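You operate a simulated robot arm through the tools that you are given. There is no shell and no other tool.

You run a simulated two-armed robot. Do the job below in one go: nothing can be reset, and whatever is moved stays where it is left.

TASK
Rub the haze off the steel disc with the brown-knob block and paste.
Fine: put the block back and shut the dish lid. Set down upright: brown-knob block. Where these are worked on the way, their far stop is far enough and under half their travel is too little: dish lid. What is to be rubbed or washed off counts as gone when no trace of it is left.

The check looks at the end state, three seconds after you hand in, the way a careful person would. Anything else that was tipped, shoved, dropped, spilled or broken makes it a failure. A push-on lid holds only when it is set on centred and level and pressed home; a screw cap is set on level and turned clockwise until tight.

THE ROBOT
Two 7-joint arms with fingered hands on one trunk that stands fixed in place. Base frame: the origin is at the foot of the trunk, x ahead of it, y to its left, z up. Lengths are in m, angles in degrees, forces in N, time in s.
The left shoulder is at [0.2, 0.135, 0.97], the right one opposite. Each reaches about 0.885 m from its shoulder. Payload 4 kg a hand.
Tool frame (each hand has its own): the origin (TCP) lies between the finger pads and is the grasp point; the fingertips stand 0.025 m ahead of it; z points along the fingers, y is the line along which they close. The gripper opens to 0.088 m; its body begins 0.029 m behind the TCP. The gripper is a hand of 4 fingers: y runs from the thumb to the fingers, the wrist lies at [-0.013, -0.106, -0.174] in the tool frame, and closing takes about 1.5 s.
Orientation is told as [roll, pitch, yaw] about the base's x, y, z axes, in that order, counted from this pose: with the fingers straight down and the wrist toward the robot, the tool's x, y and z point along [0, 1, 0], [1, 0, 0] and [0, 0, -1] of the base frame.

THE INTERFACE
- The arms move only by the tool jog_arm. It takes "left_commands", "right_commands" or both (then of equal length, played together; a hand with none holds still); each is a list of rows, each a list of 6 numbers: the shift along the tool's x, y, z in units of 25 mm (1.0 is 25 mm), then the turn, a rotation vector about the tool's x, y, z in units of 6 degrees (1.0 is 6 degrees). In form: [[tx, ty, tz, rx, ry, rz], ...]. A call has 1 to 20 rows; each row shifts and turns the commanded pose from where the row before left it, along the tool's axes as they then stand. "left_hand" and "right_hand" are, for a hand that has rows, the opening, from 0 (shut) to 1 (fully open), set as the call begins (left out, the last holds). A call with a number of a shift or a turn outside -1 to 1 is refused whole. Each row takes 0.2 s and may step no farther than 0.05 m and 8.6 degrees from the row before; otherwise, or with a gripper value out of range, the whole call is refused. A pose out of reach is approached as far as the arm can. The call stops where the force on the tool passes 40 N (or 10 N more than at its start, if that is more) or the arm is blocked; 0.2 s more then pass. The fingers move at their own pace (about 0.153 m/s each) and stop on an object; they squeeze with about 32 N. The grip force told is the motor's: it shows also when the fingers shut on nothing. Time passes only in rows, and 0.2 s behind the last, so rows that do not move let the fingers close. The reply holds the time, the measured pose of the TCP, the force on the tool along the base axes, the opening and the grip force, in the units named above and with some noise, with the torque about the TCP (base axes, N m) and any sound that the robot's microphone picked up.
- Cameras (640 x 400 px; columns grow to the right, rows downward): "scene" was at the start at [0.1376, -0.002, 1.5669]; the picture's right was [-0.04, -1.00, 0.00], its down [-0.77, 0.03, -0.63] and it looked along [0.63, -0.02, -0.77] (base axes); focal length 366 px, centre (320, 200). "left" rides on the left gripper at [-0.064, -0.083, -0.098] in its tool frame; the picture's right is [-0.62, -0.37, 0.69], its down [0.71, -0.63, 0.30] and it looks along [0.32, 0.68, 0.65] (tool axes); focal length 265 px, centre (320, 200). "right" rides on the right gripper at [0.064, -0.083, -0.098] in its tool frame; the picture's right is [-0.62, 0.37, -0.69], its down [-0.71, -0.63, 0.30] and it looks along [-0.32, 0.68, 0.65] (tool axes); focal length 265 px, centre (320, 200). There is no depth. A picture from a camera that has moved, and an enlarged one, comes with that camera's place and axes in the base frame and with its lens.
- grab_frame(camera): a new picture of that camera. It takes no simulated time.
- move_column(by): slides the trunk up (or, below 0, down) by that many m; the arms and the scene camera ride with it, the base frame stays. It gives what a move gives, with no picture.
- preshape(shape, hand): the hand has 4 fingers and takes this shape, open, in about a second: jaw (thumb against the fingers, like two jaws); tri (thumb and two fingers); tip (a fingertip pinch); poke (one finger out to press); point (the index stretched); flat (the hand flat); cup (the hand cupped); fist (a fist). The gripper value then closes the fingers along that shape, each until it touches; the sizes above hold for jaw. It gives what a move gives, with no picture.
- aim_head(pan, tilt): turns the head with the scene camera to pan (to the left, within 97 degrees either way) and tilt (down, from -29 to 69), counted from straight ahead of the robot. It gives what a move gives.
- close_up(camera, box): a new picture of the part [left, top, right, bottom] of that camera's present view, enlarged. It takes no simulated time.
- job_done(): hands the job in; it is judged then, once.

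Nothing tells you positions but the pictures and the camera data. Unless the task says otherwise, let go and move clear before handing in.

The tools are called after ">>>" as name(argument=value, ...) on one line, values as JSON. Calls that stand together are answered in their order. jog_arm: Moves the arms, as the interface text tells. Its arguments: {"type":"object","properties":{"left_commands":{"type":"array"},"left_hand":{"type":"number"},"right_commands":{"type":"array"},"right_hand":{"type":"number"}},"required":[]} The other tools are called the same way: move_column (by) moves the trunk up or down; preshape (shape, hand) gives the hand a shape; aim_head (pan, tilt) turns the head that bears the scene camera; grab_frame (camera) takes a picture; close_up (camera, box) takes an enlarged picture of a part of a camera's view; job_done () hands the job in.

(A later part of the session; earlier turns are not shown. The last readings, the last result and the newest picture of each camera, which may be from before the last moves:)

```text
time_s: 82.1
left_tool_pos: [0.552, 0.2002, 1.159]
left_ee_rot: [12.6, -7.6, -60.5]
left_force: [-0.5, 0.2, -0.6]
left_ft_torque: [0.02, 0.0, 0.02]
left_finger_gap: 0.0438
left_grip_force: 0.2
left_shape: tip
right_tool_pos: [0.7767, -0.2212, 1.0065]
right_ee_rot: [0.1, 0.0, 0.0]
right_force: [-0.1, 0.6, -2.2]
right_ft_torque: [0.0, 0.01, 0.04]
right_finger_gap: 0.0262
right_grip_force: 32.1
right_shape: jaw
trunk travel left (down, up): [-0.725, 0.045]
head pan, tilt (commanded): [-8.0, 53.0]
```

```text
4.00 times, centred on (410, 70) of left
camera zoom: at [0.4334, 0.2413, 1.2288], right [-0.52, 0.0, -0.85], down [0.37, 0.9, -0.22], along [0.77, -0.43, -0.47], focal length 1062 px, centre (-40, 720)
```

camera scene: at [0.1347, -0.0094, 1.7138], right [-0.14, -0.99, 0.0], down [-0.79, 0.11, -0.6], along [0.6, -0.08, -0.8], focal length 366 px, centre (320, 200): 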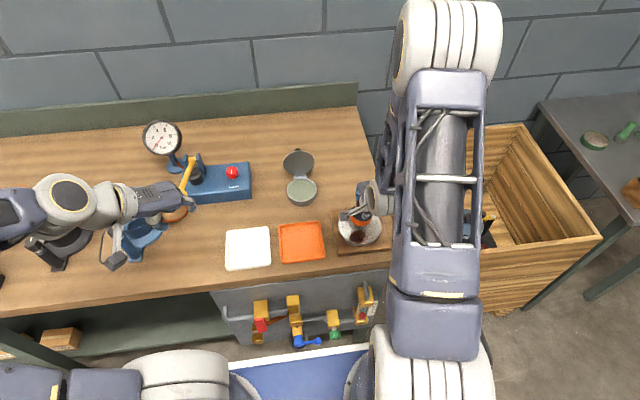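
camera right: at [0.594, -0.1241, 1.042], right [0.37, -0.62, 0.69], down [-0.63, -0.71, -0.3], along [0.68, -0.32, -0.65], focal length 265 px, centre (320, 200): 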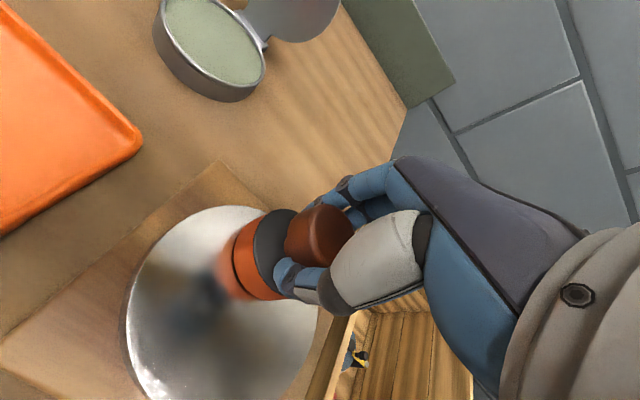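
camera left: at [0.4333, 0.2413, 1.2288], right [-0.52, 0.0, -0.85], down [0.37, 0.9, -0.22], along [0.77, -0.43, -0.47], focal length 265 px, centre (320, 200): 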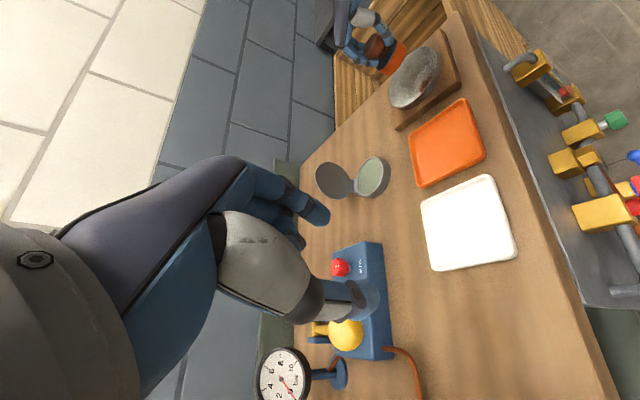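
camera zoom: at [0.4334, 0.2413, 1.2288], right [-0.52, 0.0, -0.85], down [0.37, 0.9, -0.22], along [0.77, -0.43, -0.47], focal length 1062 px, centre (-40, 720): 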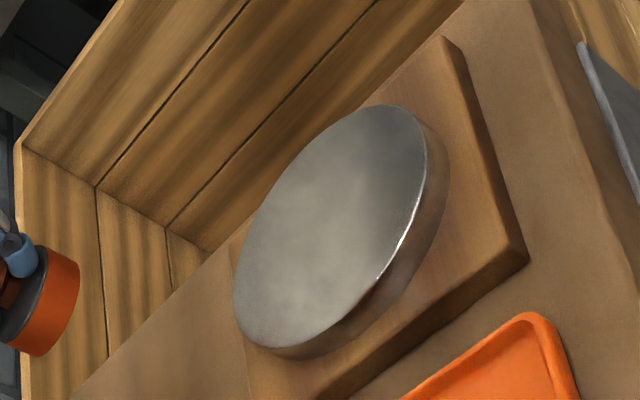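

>>> jog_arm(right_commands=[[0.2, -0.8, -0.3, 0, 0, 0], [0.2, -0.8, -0.3, 0, 0, 0], [0.2, -0.8, -0.4, 0, 0, 0], [0.2, -0.8, -0.4, 0, 0, 0], [0, -0.8, -0.4, 0, 0, 0], [0, 0, 0, 0, 0, 0]], right_hand=0)

>>> close_up(camera="right", box=[60, 180, 320, 380])

>>> close_up(camera="scene", box=[330, 195, 390, 255])

```text
time_s: 83.5
left_tool_pos: [0.5518, 0.1998, 1.1583]
left_ee_rot: [12.6, -7.6, -60.7]
left_force: [0.1, -0.5, 0.2]
left_ft_torque: [0.01, -0.02, 0.01]
left_finger_gap: 0.0437
left_grip_force: 0.1
left_shape: tip
right_tool_pos: [0.676, -0.2003, 1.0515]
right_ee_rot: [0.0, 0.0, 0.0]
right_force: [0.3, -0.3, -2.6]
right_ft_torque: [-0.04, 0.03, 0.01]
right_finger_gap: 0.026
right_grip_force: 31.8
right_shape: jaw
trunk travel left (down, up): [-0.725, 0.045]
head pan, tilt (commanded): [-8.0, 53.0]
```

```text
2.00 times, centred on (190, 280) of right
camera zoom: at [0.5933, -0.1358, 1.1496], right [0.37, -0.62, 0.69], down [-0.63, -0.71, -0.3], along [0.68, -0.32, -0.65], focal length 531 px, centre (580, 40)
```

zoom: 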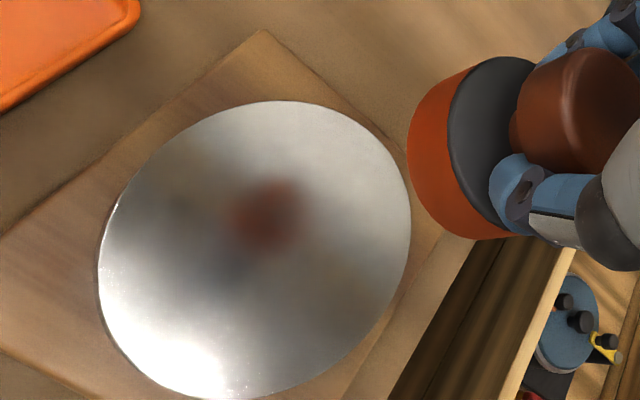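

```text
6.67 times, centred on (360, 225) of scene
camera zoom: at [0.1348, -0.0094, 1.7138], right [-0.14, -0.99, 0.0], down [-0.79, 0.11, -0.6], along [0.6, -0.08, -0.8], focal length 2442 px, centre (53, 33)
```

zoom: 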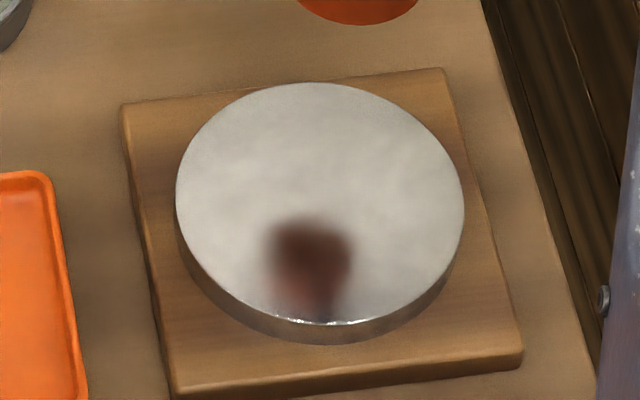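

>>> close_up(camera="right", box=[100, 220, 240, 390])

>>> close_up(camera="scene", box=[344, 205, 378, 232])

>>> close_up(camera="left", box=[385, 40, 445, 90])

```text
2.35 times, centred on (170, 305) of right
camera zoom: at [0.5933, -0.1358, 1.1496], right [0.37, -0.62, 0.69], down [-0.63, -0.71, -0.3], along [0.68, -0.32, -0.65], focal length 624 px, centre (673, -47)
```

zoom: 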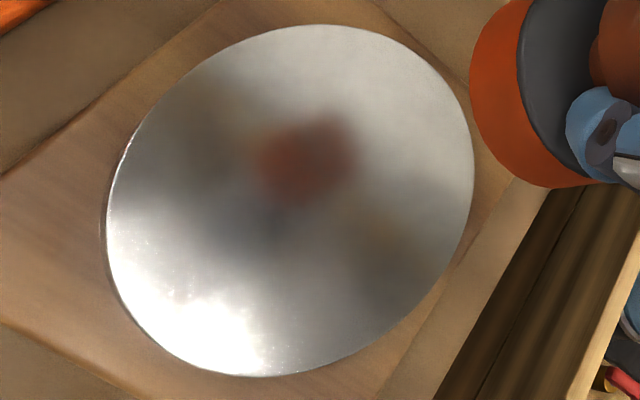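

```text
14.81 times, centred on (361, 218) of scene
camera zoom: at [0.1348, -0.0094, 1.7138], right [-0.14, -0.99, 0.0], down [-0.79, 0.11, -0.6], along [0.6, -0.08, -0.8], focal length 5428 px, centre (-287, -74)
```

zoom: 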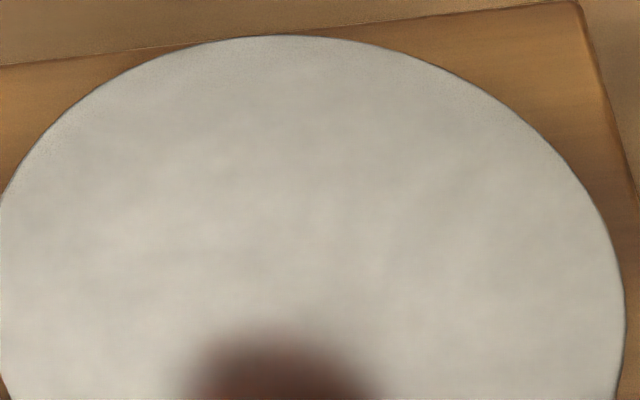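

```text
8.00 times, centred on (415, 65) of left
camera zoom: at [0.4334, 0.2413, 1.2288], right [-0.52, 0.0, -0.85], down [0.37, 0.9, -0.22], along [0.77, -0.43, -0.47], focal length 2123 px, centre (-440, 1280)
```

zoom: 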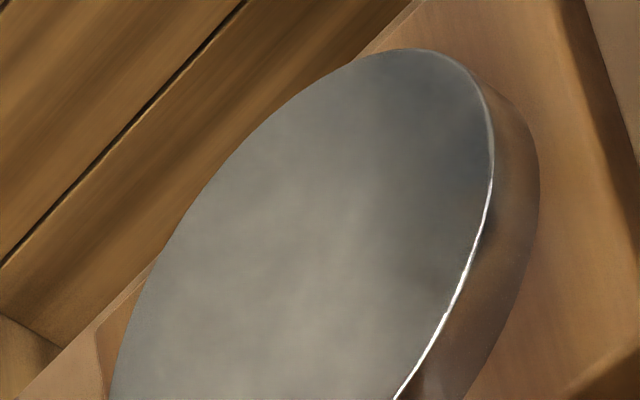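

The disc now looks much smoother than in the first pictures. To leave no trace I'll go over it again with firm, even contact, starting back at the centre.

>>> jog_arm(right_commands=[[0.098, -0.264, 0.7, 0, 0, 0], [0.098, -0.264, 0.8, 0, 0, 0], [0.098, -0.264, 0.8, 0, 0, 0], [0.098, -0.264, 0.8, 0, 0, 0], [0.098, -0.264, 0.8, 0, 0, 0], [0, 0, 0.15, 0, 0, 0], [0, 0, 0.15, 0, 0, 0], [0, 0, 0, 0, 0, 0]], right_hand=0)

>>> close_up(camera="left", box=[370, 30, 450, 100])

```text
time_s: 85.3
left_tool_pos: [0.5529, 0.2012, 1.1587]
left_ee_rot: [12.6, -7.6, -60.5]
left_force: [-0.5, 0.8, 0.0]
left_ft_torque: [-0.03, 0.03, -0.02]
left_finger_gap: 0.0437
left_grip_force: 0.0
left_shape: tip
right_tool_pos: [0.6423, -0.1883, 0.9473]
right_ee_rot: [0.1, 0.0, 0.1]
right_force: [0.6, -0.5, -2.9]
right_ft_torque: [0.0, -0.01, 0.01]
right_finger_gap: 0.0259
right_grip_force: 32.5
right_shape: jaw
trunk travel left (down, up): [-0.725, 0.045]
head pan, tilt (commanded): [-8.0, 53.0]
```

```text
5.71 times, centred on (410, 65) of left
camera zoom: at [0.4334, 0.2413, 1.2288], right [-0.52, 0.0, -0.85], down [0.37, 0.9, -0.22], along [0.77, -0.43, -0.47], focal length 1517 px, centre (-194, 971)
```

zoom: 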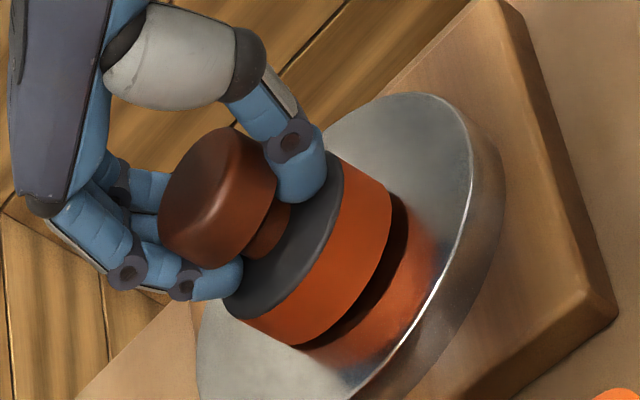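

The torque readings show only the far edge of the pad bearing, so the block sits slightly tilted. I'll pitch the hand about 1.5° to level it and then press.

>>> jog_arm(right_commands=[[0, 0, 0, -0.25, 0, 0], [0, 0, 0.1, 0, 0, 0], [0, 0, 0.06, 0, 0, 0], [0, 0, 0, 0, 0, 0]], right_hand=0)

>>> close_up(camera="left", box=[370, 30, 450, 100])

```text
time_s: 86.3
left_tool_pos: [0.5519, 0.2008, 1.1595]
left_ee_rot: [12.6, -7.5, -60.6]
left_force: [0.2, -0.7, 0.2]
left_ft_torque: [0.02, 0.01, 0.01]
left_finger_gap: 0.0437
left_grip_force: 0.1
left_shape: tip
right_tool_pos: [0.644, -0.1877, 0.9436]
right_ee_rot: [0.0, -1.8, 0.0]
right_force: [-1.0, 1.3, 9.3]
right_ft_torque: [-0.05, -0.3, 0.02]
right_finger_gap: 0.0262
right_grip_force: 32.0
right_shape: jaw
trunk travel left (down, up): [-0.725, 0.045]
head pan, tilt (commanded): [-8.0, 53.0]
```

```text
5.71 times, centred on (410, 65) of left
camera zoom: at [0.4331, 0.2414, 1.2291], right [-0.52, 0.0, -0.85], down [0.37, 0.9, -0.22], along [0.77, -0.43, -0.47], focal length 1517 px, centre (-194, 971)
```

zoom: 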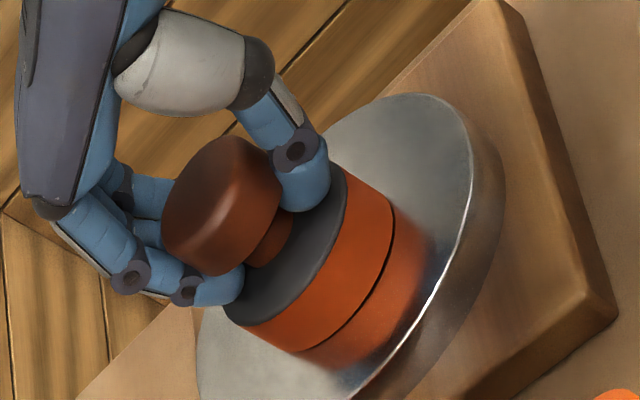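

>>> jog_arm(right_commands=[[0, 0, 0, -0.2, 0, 0], [0, 0, 0.02, 0, 0, 0], [0, 0, 0, 0, 0, 0]], right_hand=0)

>>> close_up(camera="left", box=[370, 30, 450, 100])

```text
time_s: 87.1
left_tool_pos: [0.5508, 0.2004, 1.1589]
left_ee_rot: [12.6, -7.6, -60.6]
left_force: [-0.1, -0.7, -0.5]
left_ft_torque: [0.02, -0.01, -0.01]
left_finger_gap: 0.0437
left_grip_force: 0.1
left_shape: tip
right_tool_pos: [0.6421, -0.1877, 0.9435]
right_ee_rot: [0.0, -2.9, 0.0]
right_force: [-0.6, 3.0, 25.7]
right_ft_torque: [0.02, 0.16, 0.02]
right_finger_gap: 0.0262
right_grip_force: 31.7
right_shape: jaw
trunk travel left (down, up): [-0.725, 0.045]
head pan, tilt (commanded): [-8.0, 53.0]
```

```text
5.71 times, centred on (410, 65) of left
camera zoom: at [0.4328, 0.2415, 1.2292], right [-0.52, 0.0, -0.85], down [0.37, 0.9, -0.22], along [0.77, -0.43, -0.47], focal length 1517 px, centre (-194, 971)
```

zoom: 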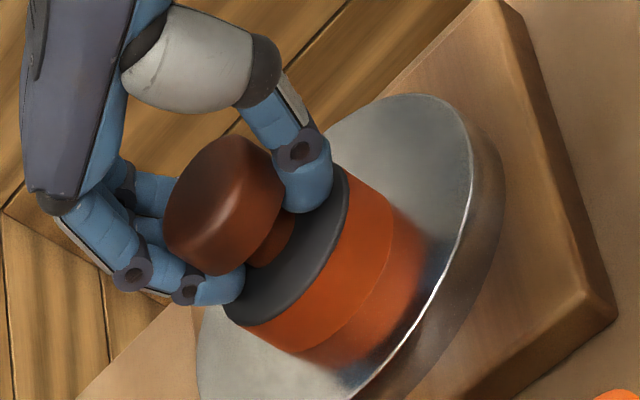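

>>> jog_arm(right_commands=[[0, 0, -0.04, 0.04, 0, 0], [0, 0.3, 0, 0, 0, 0], [0, 0, 0, 0, 0, 0]], right_hand=0)

```text
time_s: 87.9
left_tool_pos: [0.5516, 0.201, 1.1577]
left_ee_rot: [12.6, -7.7, -60.7]
left_force: [-0.2, -0.1, -0.4]
left_ft_torque: [0.01, 0.0, 0.0]
left_finger_gap: 0.0438
left_grip_force: 0.1
left_shape: tip
right_tool_pos: [0.6496, -0.1885, 0.9433]
right_ee_rot: [0.0, -2.4, -0.1]
right_force: [-0.3, -1.4, 5.8]
right_ft_torque: [0.0, -0.14, -0.04]
right_finger_gap: 0.0261
right_grip_force: 32.3
right_shape: jaw
trunk travel left (down, up): [-0.725, 0.045]
head pan, tilt (commanded): [-8.0, 53.0]
```

>>> jog_arm(right_commands=[[0, 0.42, 0.04, -0.02, 0, 0], [0.34, -0.09, -0.004, 0, 0, 0], [0.25, -0.25, -0.0105, 0, 0, 0], [0.09, -0.34, -0.014, 0, 0, 0], [-0.09, -0.34, -0.014, 0, 0, 0], [-0.25, -0.25, -0.0105, 0, 0, 0], [-0.34, -0.09, -0.004, 0, 0, 0], [-0.34, 0.09, 0.004, 0, 0, 0], [-0.25, 0.25, 0.0105, 0, 0, 0], [-0.09, 0.34, 0.014, 0, 0, 0], [0.09, 0.34, 0.014, 0, 0, 0], [0.25, 0.25, 0.0105, 0, 0, 0], [0.34, 0.09, 0.004, 0, 0, 0]], right_hand=0)

>>> close_up(camera="left", box=[370, 30, 450, 100])

>>> close_up(camera="scene", box=[330, 195, 390, 255])

```text
time_s: 90.7
left_tool_pos: [0.552, 0.1994, 1.157]
left_ee_rot: [12.7, -7.6, -60.5]
left_force: [0.4, 0.1, -0.5]
left_ft_torque: [-0.01, -0.02, -0.01]
left_finger_gap: 0.0438
left_grip_force: 0.1
left_shape: tip
right_tool_pos: [0.6608, -0.1878, 0.9441]
right_ee_rot: [-0.1, -2.6, 0.0]
right_force: [0.4, -2.4, 4.1]
right_ft_torque: [-0.04, 0.03, 0.01]
right_finger_gap: 0.0258
right_grip_force: 31.7
right_shape: jaw
trunk travel left (down, up): [-0.725, 0.045]
head pan, tilt (commanded): [-8.0, 53.0]
```

```text
5.71 times, centred on (410, 65) of left
camera zoom: at [0.4333, 0.2411, 1.2289], right [-0.52, 0.0, -0.85], down [0.37, 0.9, -0.22], along [0.77, -0.43, -0.47], focal length 1517 px, centre (-194, 971)
```

zoom: 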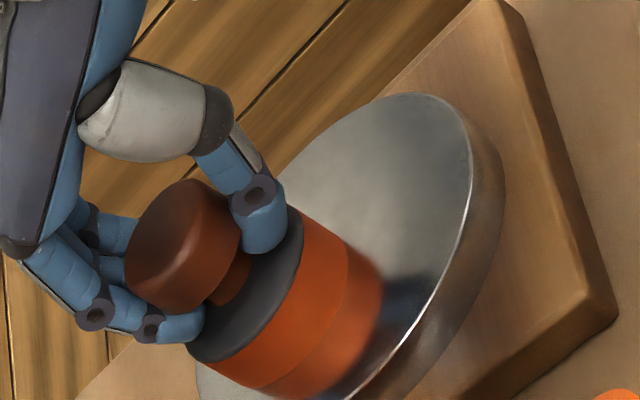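

```text
6.67 times, centred on (360, 225) of scene
camera zoom: at [0.1346, -0.0096, 1.7138], right [-0.14, -0.99, 0.0], down [-0.79, 0.11, -0.6], along [0.6, -0.08, -0.8], focal length 2442 px, centre (53, 33)
```

zoom: 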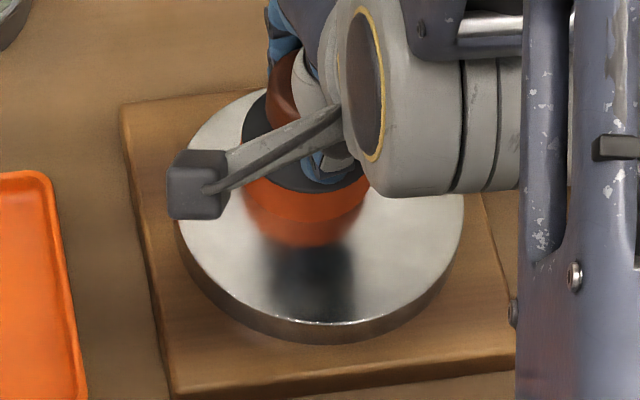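

>>> jog_arm(right_commands=[[0, 0.34, 0.022, 0, 0, 0], [0, 0.34, 0.02, 0, 0, 0], [0.52, -0.1, -0.004, 0, 0, 0], [0.44, -0.295, -0.0124, 0, 0, 0], [0.295, -0.44, -0.0185, 0, 0, 0], [0.1, -0.52, -0.0218, 0, 0, 0], [-0.1, -0.52, -0.0218, 0, 0, 0], [-0.295, -0.44, -0.0185, 0, 0, 0], [-0.44, -0.295, -0.0124, 0, 0, 0], [-0.52, -0.1, -0.004, 0, 0, 0]], right_hand=0)

>>> jog_arm(right_commands=[[-0.52, 0.1, 0.004, 0, 0, 0], [-0.44, 0.295, 0.0124, 0, 0, 0], [-0.295, 0.44, 0.0185, 0, 0, 0], [-0.1, 0.52, 0.0218, 0, 0, 0], [0.1, 0.52, 0.0218, 0, 0, 0], [0.295, 0.44, 0.0185, 0, 0, 0], [0.44, 0.295, 0.0124, 0, 0, 0], [0.52, 0.1, 0.004, 0, 0, 0]], right_hand=0)

>>> close_up(camera="left", box=[370, 30, 450, 100])

>>> close_up(camera="scene", box=[330, 195, 390, 255])

```text
time_s: 92.9
left_tool_pos: [0.553, 0.2007, 1.1584]
left_ee_rot: [12.7, -7.6, -60.5]
left_force: [0.3, -0.8, 0.2]
left_ft_torque: [0.05, 0.0, -0.01]
left_finger_gap: 0.0438
left_grip_force: 0.1
left_shape: tip
right_tool_pos: [0.609, -0.1904, 0.9439]
right_ee_rot: [0.0, -2.6, 0.2]
right_force: [0.0, 3.2, 15.2]
right_ft_torque: [0.1, -0.17, 0.03]
right_finger_gap: 0.0259
right_grip_force: 31.7
right_shape: jaw
trunk travel left (down, up): [-0.725, 0.045]
head pan, tilt (commanded): [-8.0, 53.0]
```

```text
time_s: 94.7
left_tool_pos: [0.5521, 0.2007, 1.1597]
left_ee_rot: [12.7, -7.6, -60.6]
left_force: [-0.3, -0.6, 0.4]
left_ft_torque: [0.0, 0.02, -0.02]
left_finger_gap: 0.0437
left_grip_force: 0.1
left_shape: tip
right_tool_pos: [0.6787, -0.1886, 0.9422]
right_ee_rot: [0.0, -2.5, 0.0]
right_force: [-0.7, -1.4, 5.0]
right_ft_torque: [0.04, 0.1, 0.01]
right_finger_gap: 0.0259
right_grip_force: 31.9
right_shape: jaw
trunk travel left (down, up): [-0.725, 0.045]
head pan, tilt (commanded): [-8.0, 53.0]
```

```text
5.71 times, centred on (410, 65) of left
camera zoom: at [0.4333, 0.2411, 1.2289], right [-0.52, 0.0, -0.85], down [0.37, 0.9, -0.22], along [0.77, -0.43, -0.47], focal length 1517 px, centre (-194, 971)
```

zoom: 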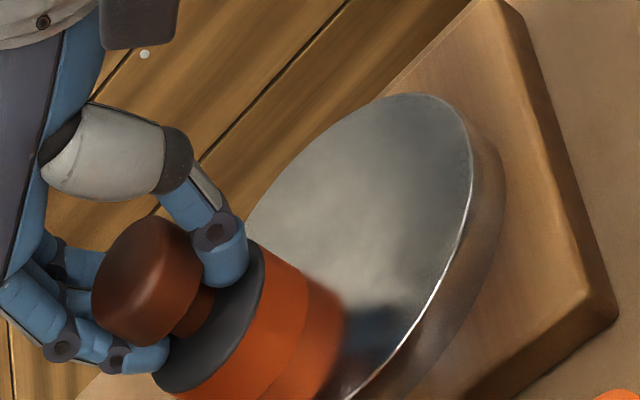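

```text
6.67 times, centred on (360, 225) of scene
camera zoom: at [0.1345, -0.0096, 1.7138], right [-0.14, -0.99, 0.0], down [-0.79, 0.11, -0.6], along [0.6, -0.08, -0.8], focal length 2442 px, centre (53, 33)
```

zoom: 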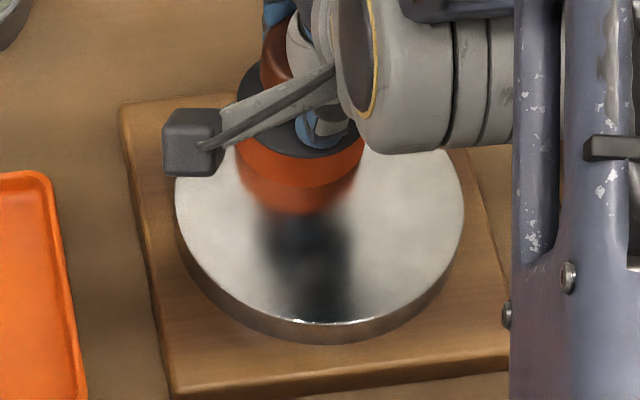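

>>> jog_arm(right_commands=[[0, 0, -0.4, 0, 0, 0], [0, 0, -0.8, 0.2, 0, 0], [0, 0, -0.8, 0.2, 0, 0], [-0.25, 0, -0.8, 0, 0, 0], [-0.25, 0, -0.8, 0, 0, 0], [-0.25, 0, -0.8, 0, 0, 0], [-0.25, 0, -0.8, 0, 0, 0], [0, 0, -0.6, 0, 0, 0], [0, 0, 0, 0, 0, 0]], right_hand=0)

>>> close_up(camera="right", box=[0, 190, 260, 385])

>>> close_up(camera="scene", box=[330, 195, 390, 255])

>>> close_up(camera="left", box=[380, 30, 450, 100])

```text
time_s: 96.7
left_tool_pos: [0.5528, 0.199, 1.1579]
left_ee_rot: [12.6, -7.5, -60.6]
left_force: [-0.6, 0.7, -0.7]
left_ft_torque: [0.02, -0.03, 0.01]
left_finger_gap: 0.0436
left_grip_force: 0.1
left_shape: tip
right_tool_pos: [0.6755, -0.2128, 1.088]
right_ee_rot: [0.0, 0.0, 0.0]
right_force: [-0.6, 0.2, -2.6]
right_ft_torque: [0.05, 0.01, 0.0]
right_finger_gap: 0.026
right_grip_force: 31.8
right_shape: jaw
trunk travel left (down, up): [-0.725, 0.045]
head pan, tilt (commanded): [-8.0, 53.0]
```

```text
2.05 times, centred on (130, 288) of right
camera zoom: at [0.5916, -0.1489, 1.1851], right [0.37, -0.62, 0.69], down [-0.63, -0.71, -0.31], along [0.68, -0.32, -0.65], focal length 544 px, centre (710, 20)
```

zoom: 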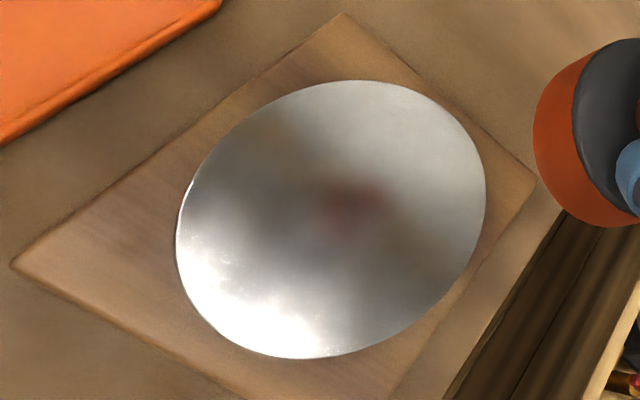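

```text
6.67 times, centred on (360, 225) of scene
camera zoom: at [0.1348, -0.0095, 1.7138], right [-0.14, -0.99, 0.0], down [-0.79, 0.11, -0.6], along [0.6, -0.08, -0.8], focal length 2442 px, centre (53, 33)
```

zoom: 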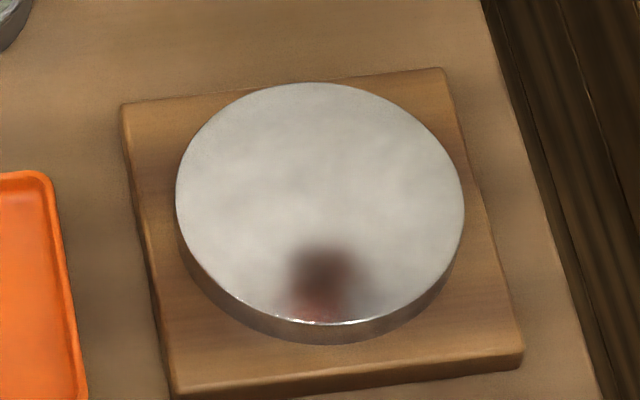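

```text
5.71 times, centred on (415, 65) of left
camera zoom: at [0.4334, 0.2413, 1.2288], right [-0.52, 0.0, -0.85], down [0.37, 0.9, -0.22], along [0.77, -0.43, -0.47], focal length 1517 px, centre (-223, 971)
```

zoom: 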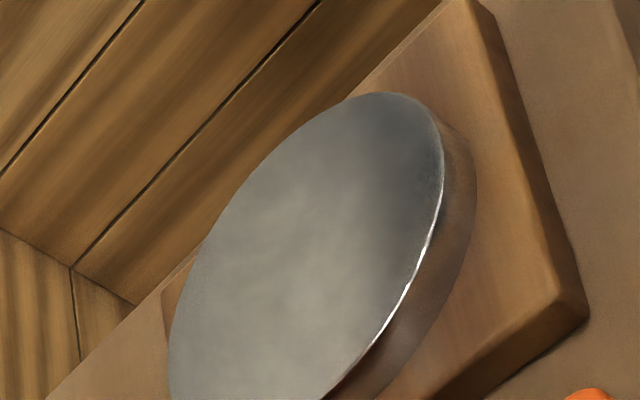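

>>> close_up(camera="scene", box=[345, 207, 377, 227])

>>> close_up(camera="scene", box=[345, 222, 377, 244])

>>> close_up(camera="right", box=[80, 225, 210, 310])

>>> close_up(camera="right", box=[70, 280, 200, 365])

```text
16.00 times, centred on (361, 217) of scene
camera zoom: at [0.1348, -0.0095, 1.7138], right [-0.14, -0.99, 0.0], down [-0.79, 0.11, -0.6], along [0.6, -0.08, -0.8], focal length 5862 px, centre (-336, -72)
```

zoom: 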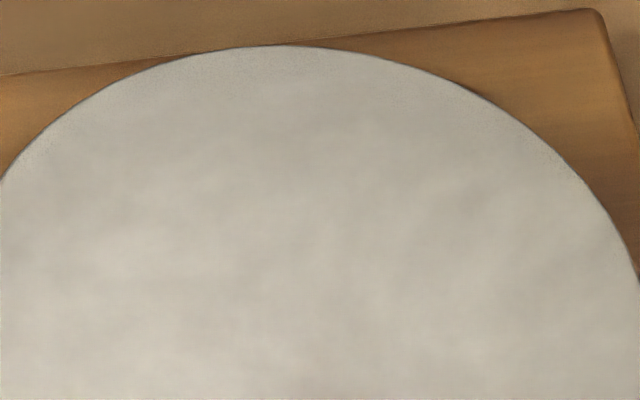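

```text
16.00 times, centred on (361, 233) of scene
camera zoom: at [0.1348, -0.0095, 1.7138], right [-0.14, -0.99, 0.0], down [-0.79, 0.11, -0.6], along [0.6, -0.08, -0.8], focal length 5862 px, centre (-336, -328)
```

zoom: 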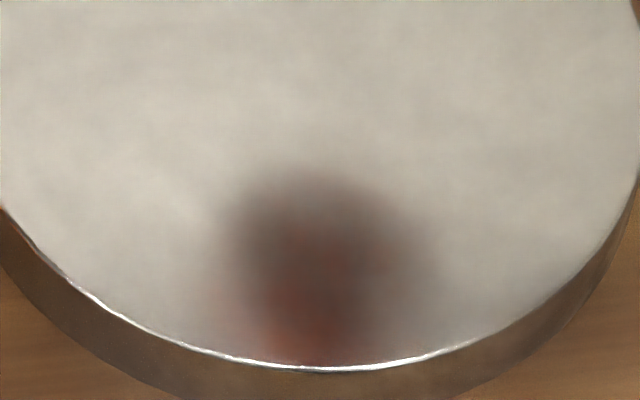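

```text
4.71 times, centred on (145, 268) of right
camera zoom: at [0.5916, -0.1489, 1.1851], right [0.37, -0.62, 0.69], down [-0.63, -0.71, -0.31], along [0.68, -0.32, -0.65], focal length 1249 px, centre (1144, -118)
```

zoom: 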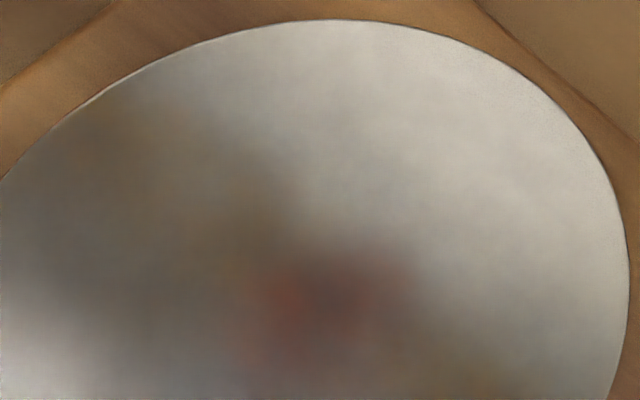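

```text
4.71 times, centred on (135, 322) of right
camera zoom: at [0.5916, -0.1489, 1.1851], right [0.37, -0.62, 0.69], down [-0.63, -0.71, -0.31], along [0.68, -0.32, -0.65], focal length 1249 px, centre (1191, -376)
```

zoom: 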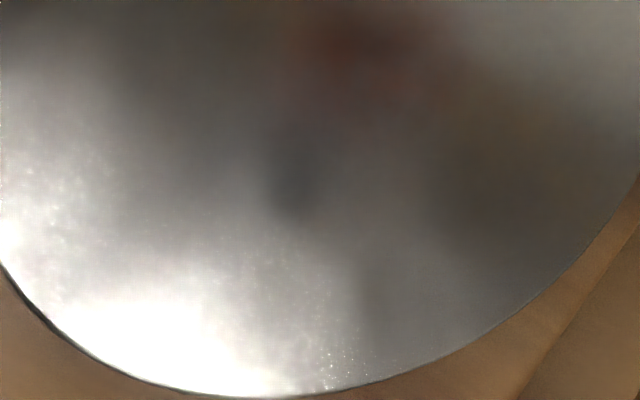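

The surface now looks like even brushed steel, but I'll do one more full pass, including a slightly wider circle at the rim, so nothing is missed.

>>> jog_arm(right_commands=[[0.144, -0.176, 0.78, 0, 0, 0], [0.144, -0.176, 0.78, 0, 0, 0], [0.144, -0.176, 0.78, 0, 0, 0], [0.144, -0.176, 0.78, 0, 0, 0], [0.144, -0.176, 0.78, 0, 0, 0], [0.144, -0.176, 0.78, 0, 0, 0], [0.144, -0.176, 0.7, 0, 0, 0], [0, 0, 0, -0.21, 0, 0], [0, 0, 0, -0.21, 0, 0], [0, 0, 0.15, 0, 0, 0], [0, 0, 0, 0, 0, 0]], right_hand=0)

```text
time_s: 99.1
left_tool_pos: [0.5524, 0.1995, 1.1584]
left_ee_rot: [12.5, -7.7, -60.6]
left_force: [0.4, 0.2, 0.3]
left_ft_torque: [-0.01, 0.0, 0.0]
left_finger_gap: 0.0436
left_grip_force: 0.1
left_shape: tip
right_tool_pos: [0.6455, -0.1904, 0.9487]
right_ee_rot: [0.0, -2.6, -0.1]
right_force: [0.6, -0.1, -3.0]
right_ft_torque: [0.01, -0.01, 0.0]
right_finger_gap: 0.0258
right_grip_force: 32.4
right_shape: jaw
trunk travel left (down, up): [-0.725, 0.045]
head pan, tilt (commanded): [-8.0, 53.0]
```

>>> jog_arm(right_commands=[[0.08, 0, 0.12, 0, 0, 0], [0, 0, 0.1, 0, 0, 0], [0, 0, 0, 0, 0, 0]], right_hand=0)

>>> close_up(camera="left", box=[370, 30, 450, 100])

```text
time_s: 99.9
left_tool_pos: [0.5527, 0.2007, 1.1584]
left_ee_rot: [12.6, -7.7, -60.5]
left_force: [0.4, 0.6, -0.4]
left_ft_torque: [0.01, -0.01, 0.01]
left_finger_gap: 0.0439
left_grip_force: 0.0
left_shape: tip
right_tool_pos: [0.6457, -0.1881, 0.9432]
right_ee_rot: [0.0, -2.7, 0.0]
right_force: [0.2, -0.3, -1.2]
right_ft_torque: [0.06, 0.05, -0.03]
right_finger_gap: 0.0261
right_grip_force: 32.1
right_shape: jaw
trunk travel left (down, up): [-0.725, 0.045]
head pan, tilt (commanded): [-8.0, 53.0]
```

```text
5.71 times, centred on (410, 65) of left
camera zoom: at [0.4333, 0.2413, 1.2289], right [-0.52, 0.0, -0.85], down [0.37, 0.9, -0.22], along [0.77, -0.43, -0.47], focal length 1517 px, centre (-194, 971)
```

zoom: 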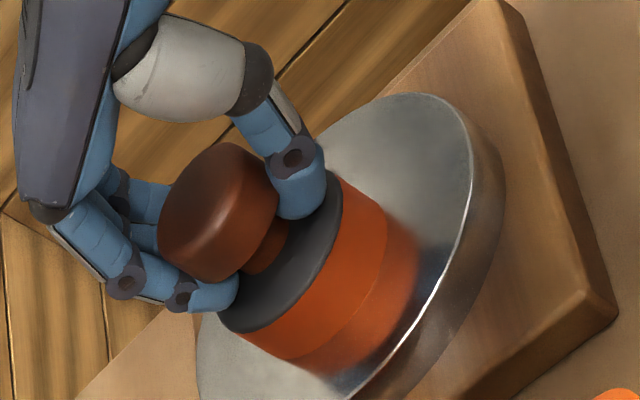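

>>> jog_arm(right_commands=[[0, 0.34, 0.034, 0, 0, 0], [0, 0.34, 0.03, 0, 0, 0], [-0.34, -0.09, -0.004, 0, 0, 0], [-0.25, -0.25, -0.0105, 0, 0, 0], [-0.09, -0.34, -0.014, 0, 0, 0], [0.09, -0.34, -0.014, 0, 0, 0], [0.25, -0.25, -0.0105, 0, 0, 0], [0.34, -0.09, -0.004, 0, 0, 0], [0.34, 0.09, 0.004, 0, 0, 0], [0.25, 0.25, 0.0105, 0, 0, 0], [0.09, 0.34, 0.014, 0, 0, 0], [-0.09, 0.34, 0.014, 0, 0, 0], [-0.25, 0.25, 0.0105, 0, 0, 0], [-0.34, 0.09, 0.004, 0, 0, 0], [0, -0.45, -0.019, 0, 0, 0], [0, -0.45, -0.019, 0, 0, 0], [0, -0.45, -0.019, 0, 0, 0], [0, 0.45, 0.019, 0, 0, 0], [0, 0.45, 0.019, 0, 0, 0], [0, 0.45, 0.019, 0, 0, 0]], right_hand=0)

```text
time_s: 104.1
left_tool_pos: [0.5525, 0.2004, 1.1584]
left_ee_rot: [12.6, -7.7, -60.6]
left_force: [0.2, -0.5, 0.7]
left_ft_torque: [0.01, 0.05, 0.0]
left_finger_gap: 0.0439
left_grip_force: 0.1
left_shape: tip
right_tool_pos: [0.663, -0.1874, 0.9428]
right_ee_rot: [0.0, -2.8, -0.1]
right_force: [-0.6, -0.2, 5.4]
right_ft_torque: [0.07, 0.17, -0.03]
right_finger_gap: 0.0262
right_grip_force: 31.8
right_shape: jaw
trunk travel left (down, up): [-0.725, 0.045]
head pan, tilt (commanded): [-8.0, 53.0]
```

>>> jog_arm(right_commands=[[0, 0.46, 0.025, 0.04, 0, 0], [0, 0.46, 0.025, 0, 0, 0], [-0.612, -0.122, -0.005, 0, 0, 0], [-0.519, -0.347, -0.0145, 0, 0, 0], [-0.347, -0.519, -0.0215, 0, 0, 0], [-0.122, -0.612, -0.0255, 0, 0, 0], [0.122, -0.612, -0.0255, 0, 0, 0], [0.347, -0.519, -0.0215, 0, 0, 0], [0.519, -0.347, -0.0145, 0, 0, 0], [0.612, -0.122, -0.005, 0, 0, 0]], right_hand=0)

>>> close_up(camera="left", box=[370, 30, 450, 100])

>>> jog_arm(right_commands=[[0.612, 0.122, 0.005, 0, 0, 0], [0.519, 0.347, 0.0145, 0, 0, 0], [0.347, 0.519, 0.0215, 0, 0, 0], [0.122, 0.612, 0.0255, 0, 0, 0], [-0.122, 0.612, 0.0255, 0, 0, 0], [-0.347, 0.519, 0.0215, 0, 0, 0], [-0.519, 0.347, 0.0145, 0, 0, 0], [-0.612, 0.122, 0.005, 0, 0, 0]], right_hand=0)

>>> close_up(camera="left", box=[370, 30, 450, 100])

```text
time_s: 106.3
left_tool_pos: [0.5521, 0.1997, 1.1596]
left_ee_rot: [12.7, -7.7, -60.7]
left_force: [-0.3, 0.0, -0.5]
left_ft_torque: [0.0, -0.02, 0.02]
left_finger_gap: 0.0438
left_grip_force: 0.2
left_shape: tip
right_tool_pos: [0.6062, -0.1869, 0.9431]
right_ee_rot: [0.0, -2.6, -0.1]
right_force: [2.2, -6.8, 22.0]
right_ft_torque: [-0.01, -0.2, -0.06]
right_finger_gap: 0.0264
right_grip_force: 31.9
right_shape: jaw
trunk travel left (down, up): [-0.725, 0.045]
head pan, tilt (commanded): [-8.0, 53.0]
```

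```text
5.71 times, centred on (410, 65) of left
camera zoom: at [0.433, 0.2409, 1.2293], right [-0.52, 0.0, -0.85], down [0.37, 0.9, -0.22], along [0.77, -0.43, -0.47], focal length 1517 px, centre (-194, 971)
```

zoom: 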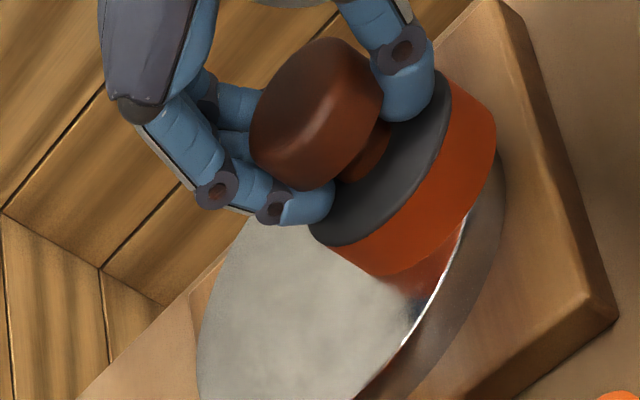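

```text
time_s: 107.3
left_tool_pos: [0.5517, 0.2001, 1.1594]
left_ee_rot: [12.7, -7.5, -60.6]
left_force: [0.4, -0.1, -0.1]
left_ft_torque: [0.0, -0.01, 0.01]
left_finger_gap: 0.0438
left_grip_force: 0.1
left_shape: tip
right_tool_pos: [0.6406, -0.1438, 0.9437]
right_ee_rot: [0.0, -2.5, 0.1]
right_force: [-4.8, -0.6, 20.2]
right_ft_torque: [-0.01, 0.46, 0.05]
right_finger_gap: 0.0271
right_grip_force: 31.8
right_shape: jaw
trunk travel left (down, up): [-0.725, 0.045]
head pan, tilt (commanded): [-8.0, 53.0]
stopped in row 5 (right hand): the force on the tool passed its limit at 46 N (the readings are from after the stop); the commanded pose is now the measured one
```

```text
5.71 times, centred on (410, 65) of left
camera zoom: at [0.4327, 0.2415, 1.2287], right [-0.52, 0.0, -0.85], down [0.37, 0.9, -0.22], along [0.77, -0.43, -0.47], focal length 1517 px, centre (-194, 971)
```

zoom: 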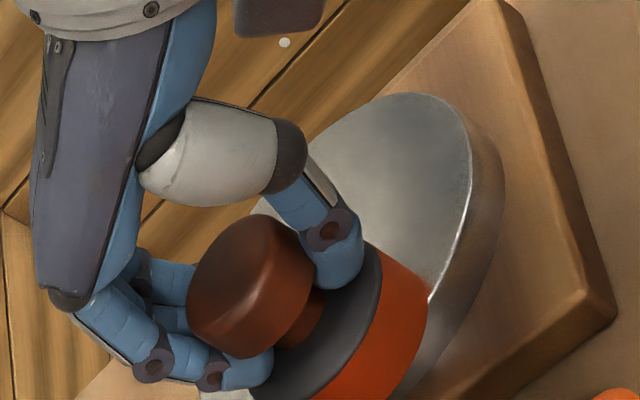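

Force climbed at the rim, so I'll ease off a millimetre, finish the circle, then lift and inspect again.

>>> jog_arm(right_commands=[[-0.1, 0, -0.06, 0, 0, 0], [-0.122, 0.55, 0.02, 0, 0, 0], [-0.347, 0.519, 0.02, 0, 0, 0], [-0.519, 0.347, 0.0145, 0, 0, 0], [-0.612, 0.122, 0.005, 0, 0, 0], [0, 0, -0.3, 0, 0, 0], [0, 0, -0.8, 0.22, 0, 0], [0, 0, -0.8, 0.2, 0, 0], [-0.3, 0.6, -0.8, 0, 0, 0], [-0.3, 0.8, -0.4, 0, 0, 0], [-0.3, 0.8, 0, 0, 0, 0], [0, 0.8, 0, 0, 0, 0], [0, 0.8, 0, 0, 0, 0], [0, 0, 0, 0, 0, 0]], right_hand=0)

>>> aim_head(pan=-2.1, tilt=50.6)

>>> grab_frame(camera="scene")

>>> close_up(camera="scene", box=[340, 215, 430, 285])

```text
time_s: 110.3
left_tool_pos: [0.5519, 0.1988, 1.1586]
left_ee_rot: [12.7, -7.6, -60.6]
left_force: [-0.5, 0.4, -0.4]
left_ft_torque: [0.0, 0.01, 0.0]
left_finger_gap: 0.044
left_grip_force: 0.0
left_shape: tip
right_tool_pos: [0.7722, -0.2115, 1.0195]
right_ee_rot: [-0.1, 0.3, 0.2]
right_force: [0.6, -0.1, -2.6]
right_ft_torque: [0.02, -0.04, -0.02]
right_finger_gap: 0.026
right_grip_force: 31.6
right_shape: jaw
trunk travel left (down, up): [-0.725, 0.045]
head pan, tilt (commanded): [-8.0, 53.0]
```

```text
time_s: 111.0
left_tool_pos: [0.5524, 0.1998, 1.1588]
left_ee_rot: [12.6, -7.6, -60.6]
left_force: [-0.1, 0.1, -0.3]
left_ft_torque: [0.02, -0.01, 0.0]
left_finger_gap: 0.0439
left_grip_force: 0.1
left_shape: tip
right_tool_pos: [0.7735, -0.2105, 1.0195]
right_ee_rot: [0.0, 0.3, 0.1]
right_force: [0.5, -0.9, -2.1]
right_ft_torque: [-0.02, 0.01, 0.03]
right_finger_gap: 0.0258
right_grip_force: 32.5
right_shape: jaw
trunk travel left (down, up): [-0.725, 0.045]
head pan, tilt (commanded): [-2.1, 50.6]
```

```text
taken
camera scene: at [0.1377, -0.002, 1.7169], right [-0.04, -1.0, 0.0], down [-0.77, 0.03, -0.63], along [0.63, -0.02, -0.77], focal length 366 px, centre (320, 200)
```

scene: 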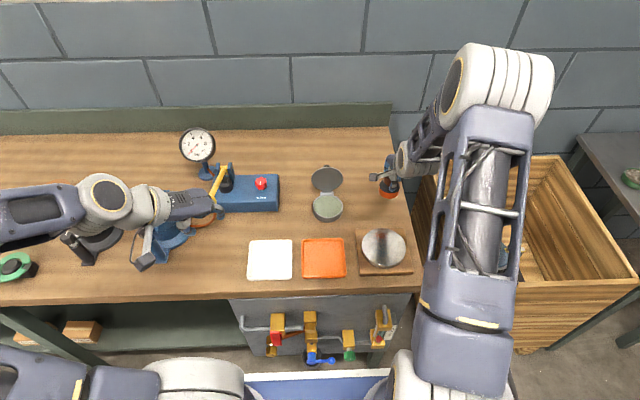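

```text
5.71 times, centred on (385, 250) of scene
camera zoom: at [0.1377, -0.002, 1.7169], right [-0.04, -1.0, 0.0], down [-0.77, 0.03, -0.63], along [0.63, -0.02, -0.77], focal length 2094 px, centre (-51, -86)
```

zoom: 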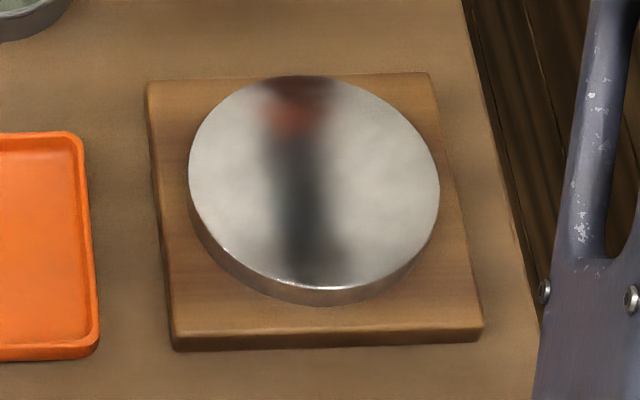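

>>> close_up(camera="scene", box=[365, 225, 390, 241])

>>> close_up(camera="scene", box=[383, 228, 408, 244])

>>> close_up(camera="scene", box=[360, 240, 385, 268])

>>> close_up(camera="scene", box=[380, 240, 408, 268])

```text
16.00 times, centred on (378, 233) of scene
camera zoom: at [0.1377, -0.002, 1.7169], right [-0.04, -1.0, 0.0], down [-0.77, 0.03, -0.63], along [0.63, -0.02, -0.77], focal length 5862 px, centre (-600, -328)
```

zoom: 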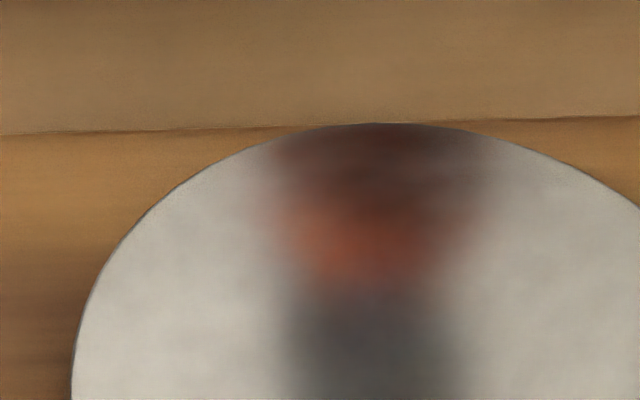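

```text
16.00 times, centred on (396, 236) of scene
camera zoom: at [0.1377, -0.002, 1.7169], right [-0.04, -1.0, 0.0], down [-0.77, 0.03, -0.63], along [0.63, -0.02, -0.77], focal length 5862 px, centre (-888, -376)
```

zoom: 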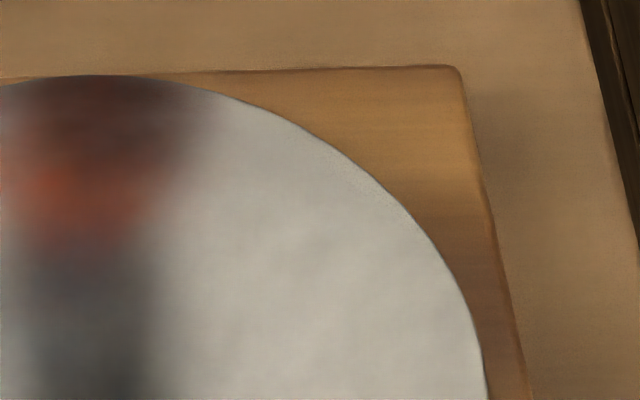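

```text
14.29 times, centred on (372, 254) of scene
camera zoom: at [0.1377, -0.002, 1.7169], right [-0.04, -1.0, 0.0], down [-0.77, 0.03, -0.63], along [0.63, -0.02, -0.77], focal length 5234 px, centre (-430, -571)
```

zoom: 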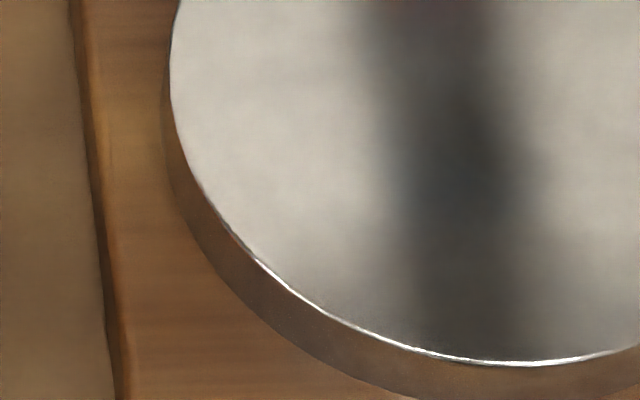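

```text
14.29 times, centred on (394, 254) of scene
camera zoom: at [0.1377, -0.002, 1.7169], right [-0.04, -1.0, 0.0], down [-0.77, 0.03, -0.63], along [0.63, -0.02, -0.77], focal length 5234 px, centre (-737, -571)
```

zoom: 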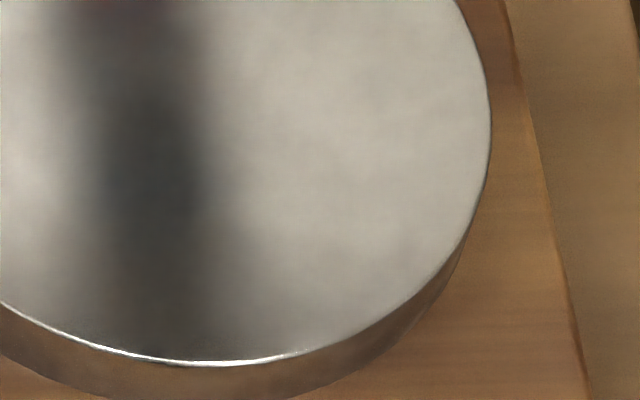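

>>> jog_arm(right_commands=[[0.8, -0.2, 0, 0, 0, 0], [0.8, -0.2, 0, 0, 0, 0], [0.8, -0.2, 0, 0, 0, 0], [0, 0, 0, 0, 0, 0]], right_hand=0)

>>> close_up(camera="scene", box=[355, 222, 412, 272])

>>> jog_arm(right_commands=[[-0.8, 0, 0, 0, 0, 0], [-0.8, 0, 0, 0, 0, 0], [-0.8, 0, 0, 0, 0, 0], [-0.8, 0, 0, 0, 0, 0], [-0.8, 0, 0, 0, 0, 0], [-0.8, 0, 0, 0, 0, 0], [0, 0, 0, 0, 0, 0]], right_hand=0)

>>> close_up(camera="scene", box=[355, 222, 412, 272])

```text
time_s: 112.0
left_tool_pos: [0.5526, 0.2017, 1.1584]
left_ee_rot: [12.6, -7.6, -60.6]
left_force: [0.2, -0.2, 0.1]
left_ft_torque: [0.0, -0.01, 0.02]
left_finger_gap: 0.0439
left_grip_force: 0.1
left_shape: tip
right_tool_pos: [0.7585, -0.1503, 1.0209]
right_ee_rot: [0.0, 0.5, 0.1]
right_force: [0.1, 0.2, -3.0]
right_ft_torque: [0.0, 0.02, 0.0]
right_finger_gap: 0.0258
right_grip_force: 32.4
right_shape: jaw
trunk travel left (down, up): [-0.725, 0.045]
head pan, tilt (commanded): [-2.1, 50.6]
```

```text
8.00 times, centred on (384, 247) of scene
camera zoom: at [0.1377, -0.0019, 1.7169], right [-0.04, -1.0, 0.0], down [-0.77, 0.03, -0.63], along [0.63, -0.02, -0.77], focal length 2931 px, centre (-188, -176)
```

zoom: 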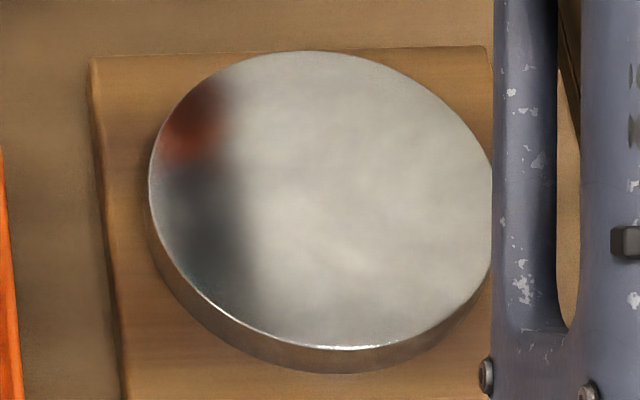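

```text
time_s: 113.6
left_tool_pos: [0.5524, 0.2006, 1.1583]
left_ee_rot: [12.7, -7.6, -60.6]
left_force: [0.2, 0.0, 0.3]
left_ft_torque: [-0.01, 0.0, 0.01]
left_finger_gap: 0.0435
left_grip_force: 0.1
left_shape: tip
right_tool_pos: [0.7578, -0.2695, 1.0217]
right_ee_rot: [-0.1, 0.2, 0.1]
right_force: [-0.4, -0.2, -2.0]
right_ft_torque: [0.0, 0.03, 0.01]
right_finger_gap: 0.0257
right_grip_force: 31.7
right_shape: jaw
trunk travel left (down, up): [-0.725, 0.045]
head pan, tilt (commanded): [-2.1, 50.6]
```

```text
8.00 times, centred on (384, 247) of scene
camera zoom: at [0.1377, -0.002, 1.7169], right [-0.04, -1.0, 0.0], down [-0.77, 0.03, -0.63], along [0.63, -0.02, -0.77], focal length 2931 px, centre (-188, -176)
```

zoom: 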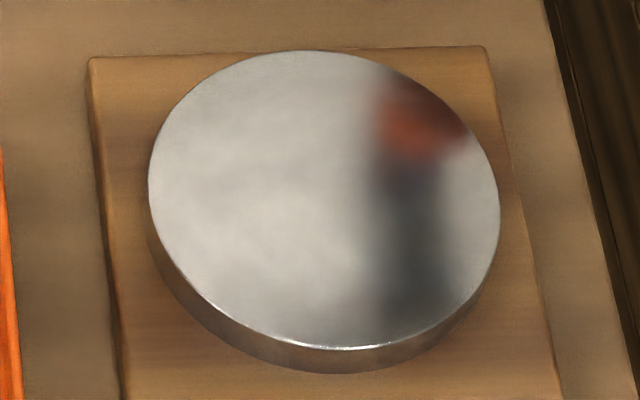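

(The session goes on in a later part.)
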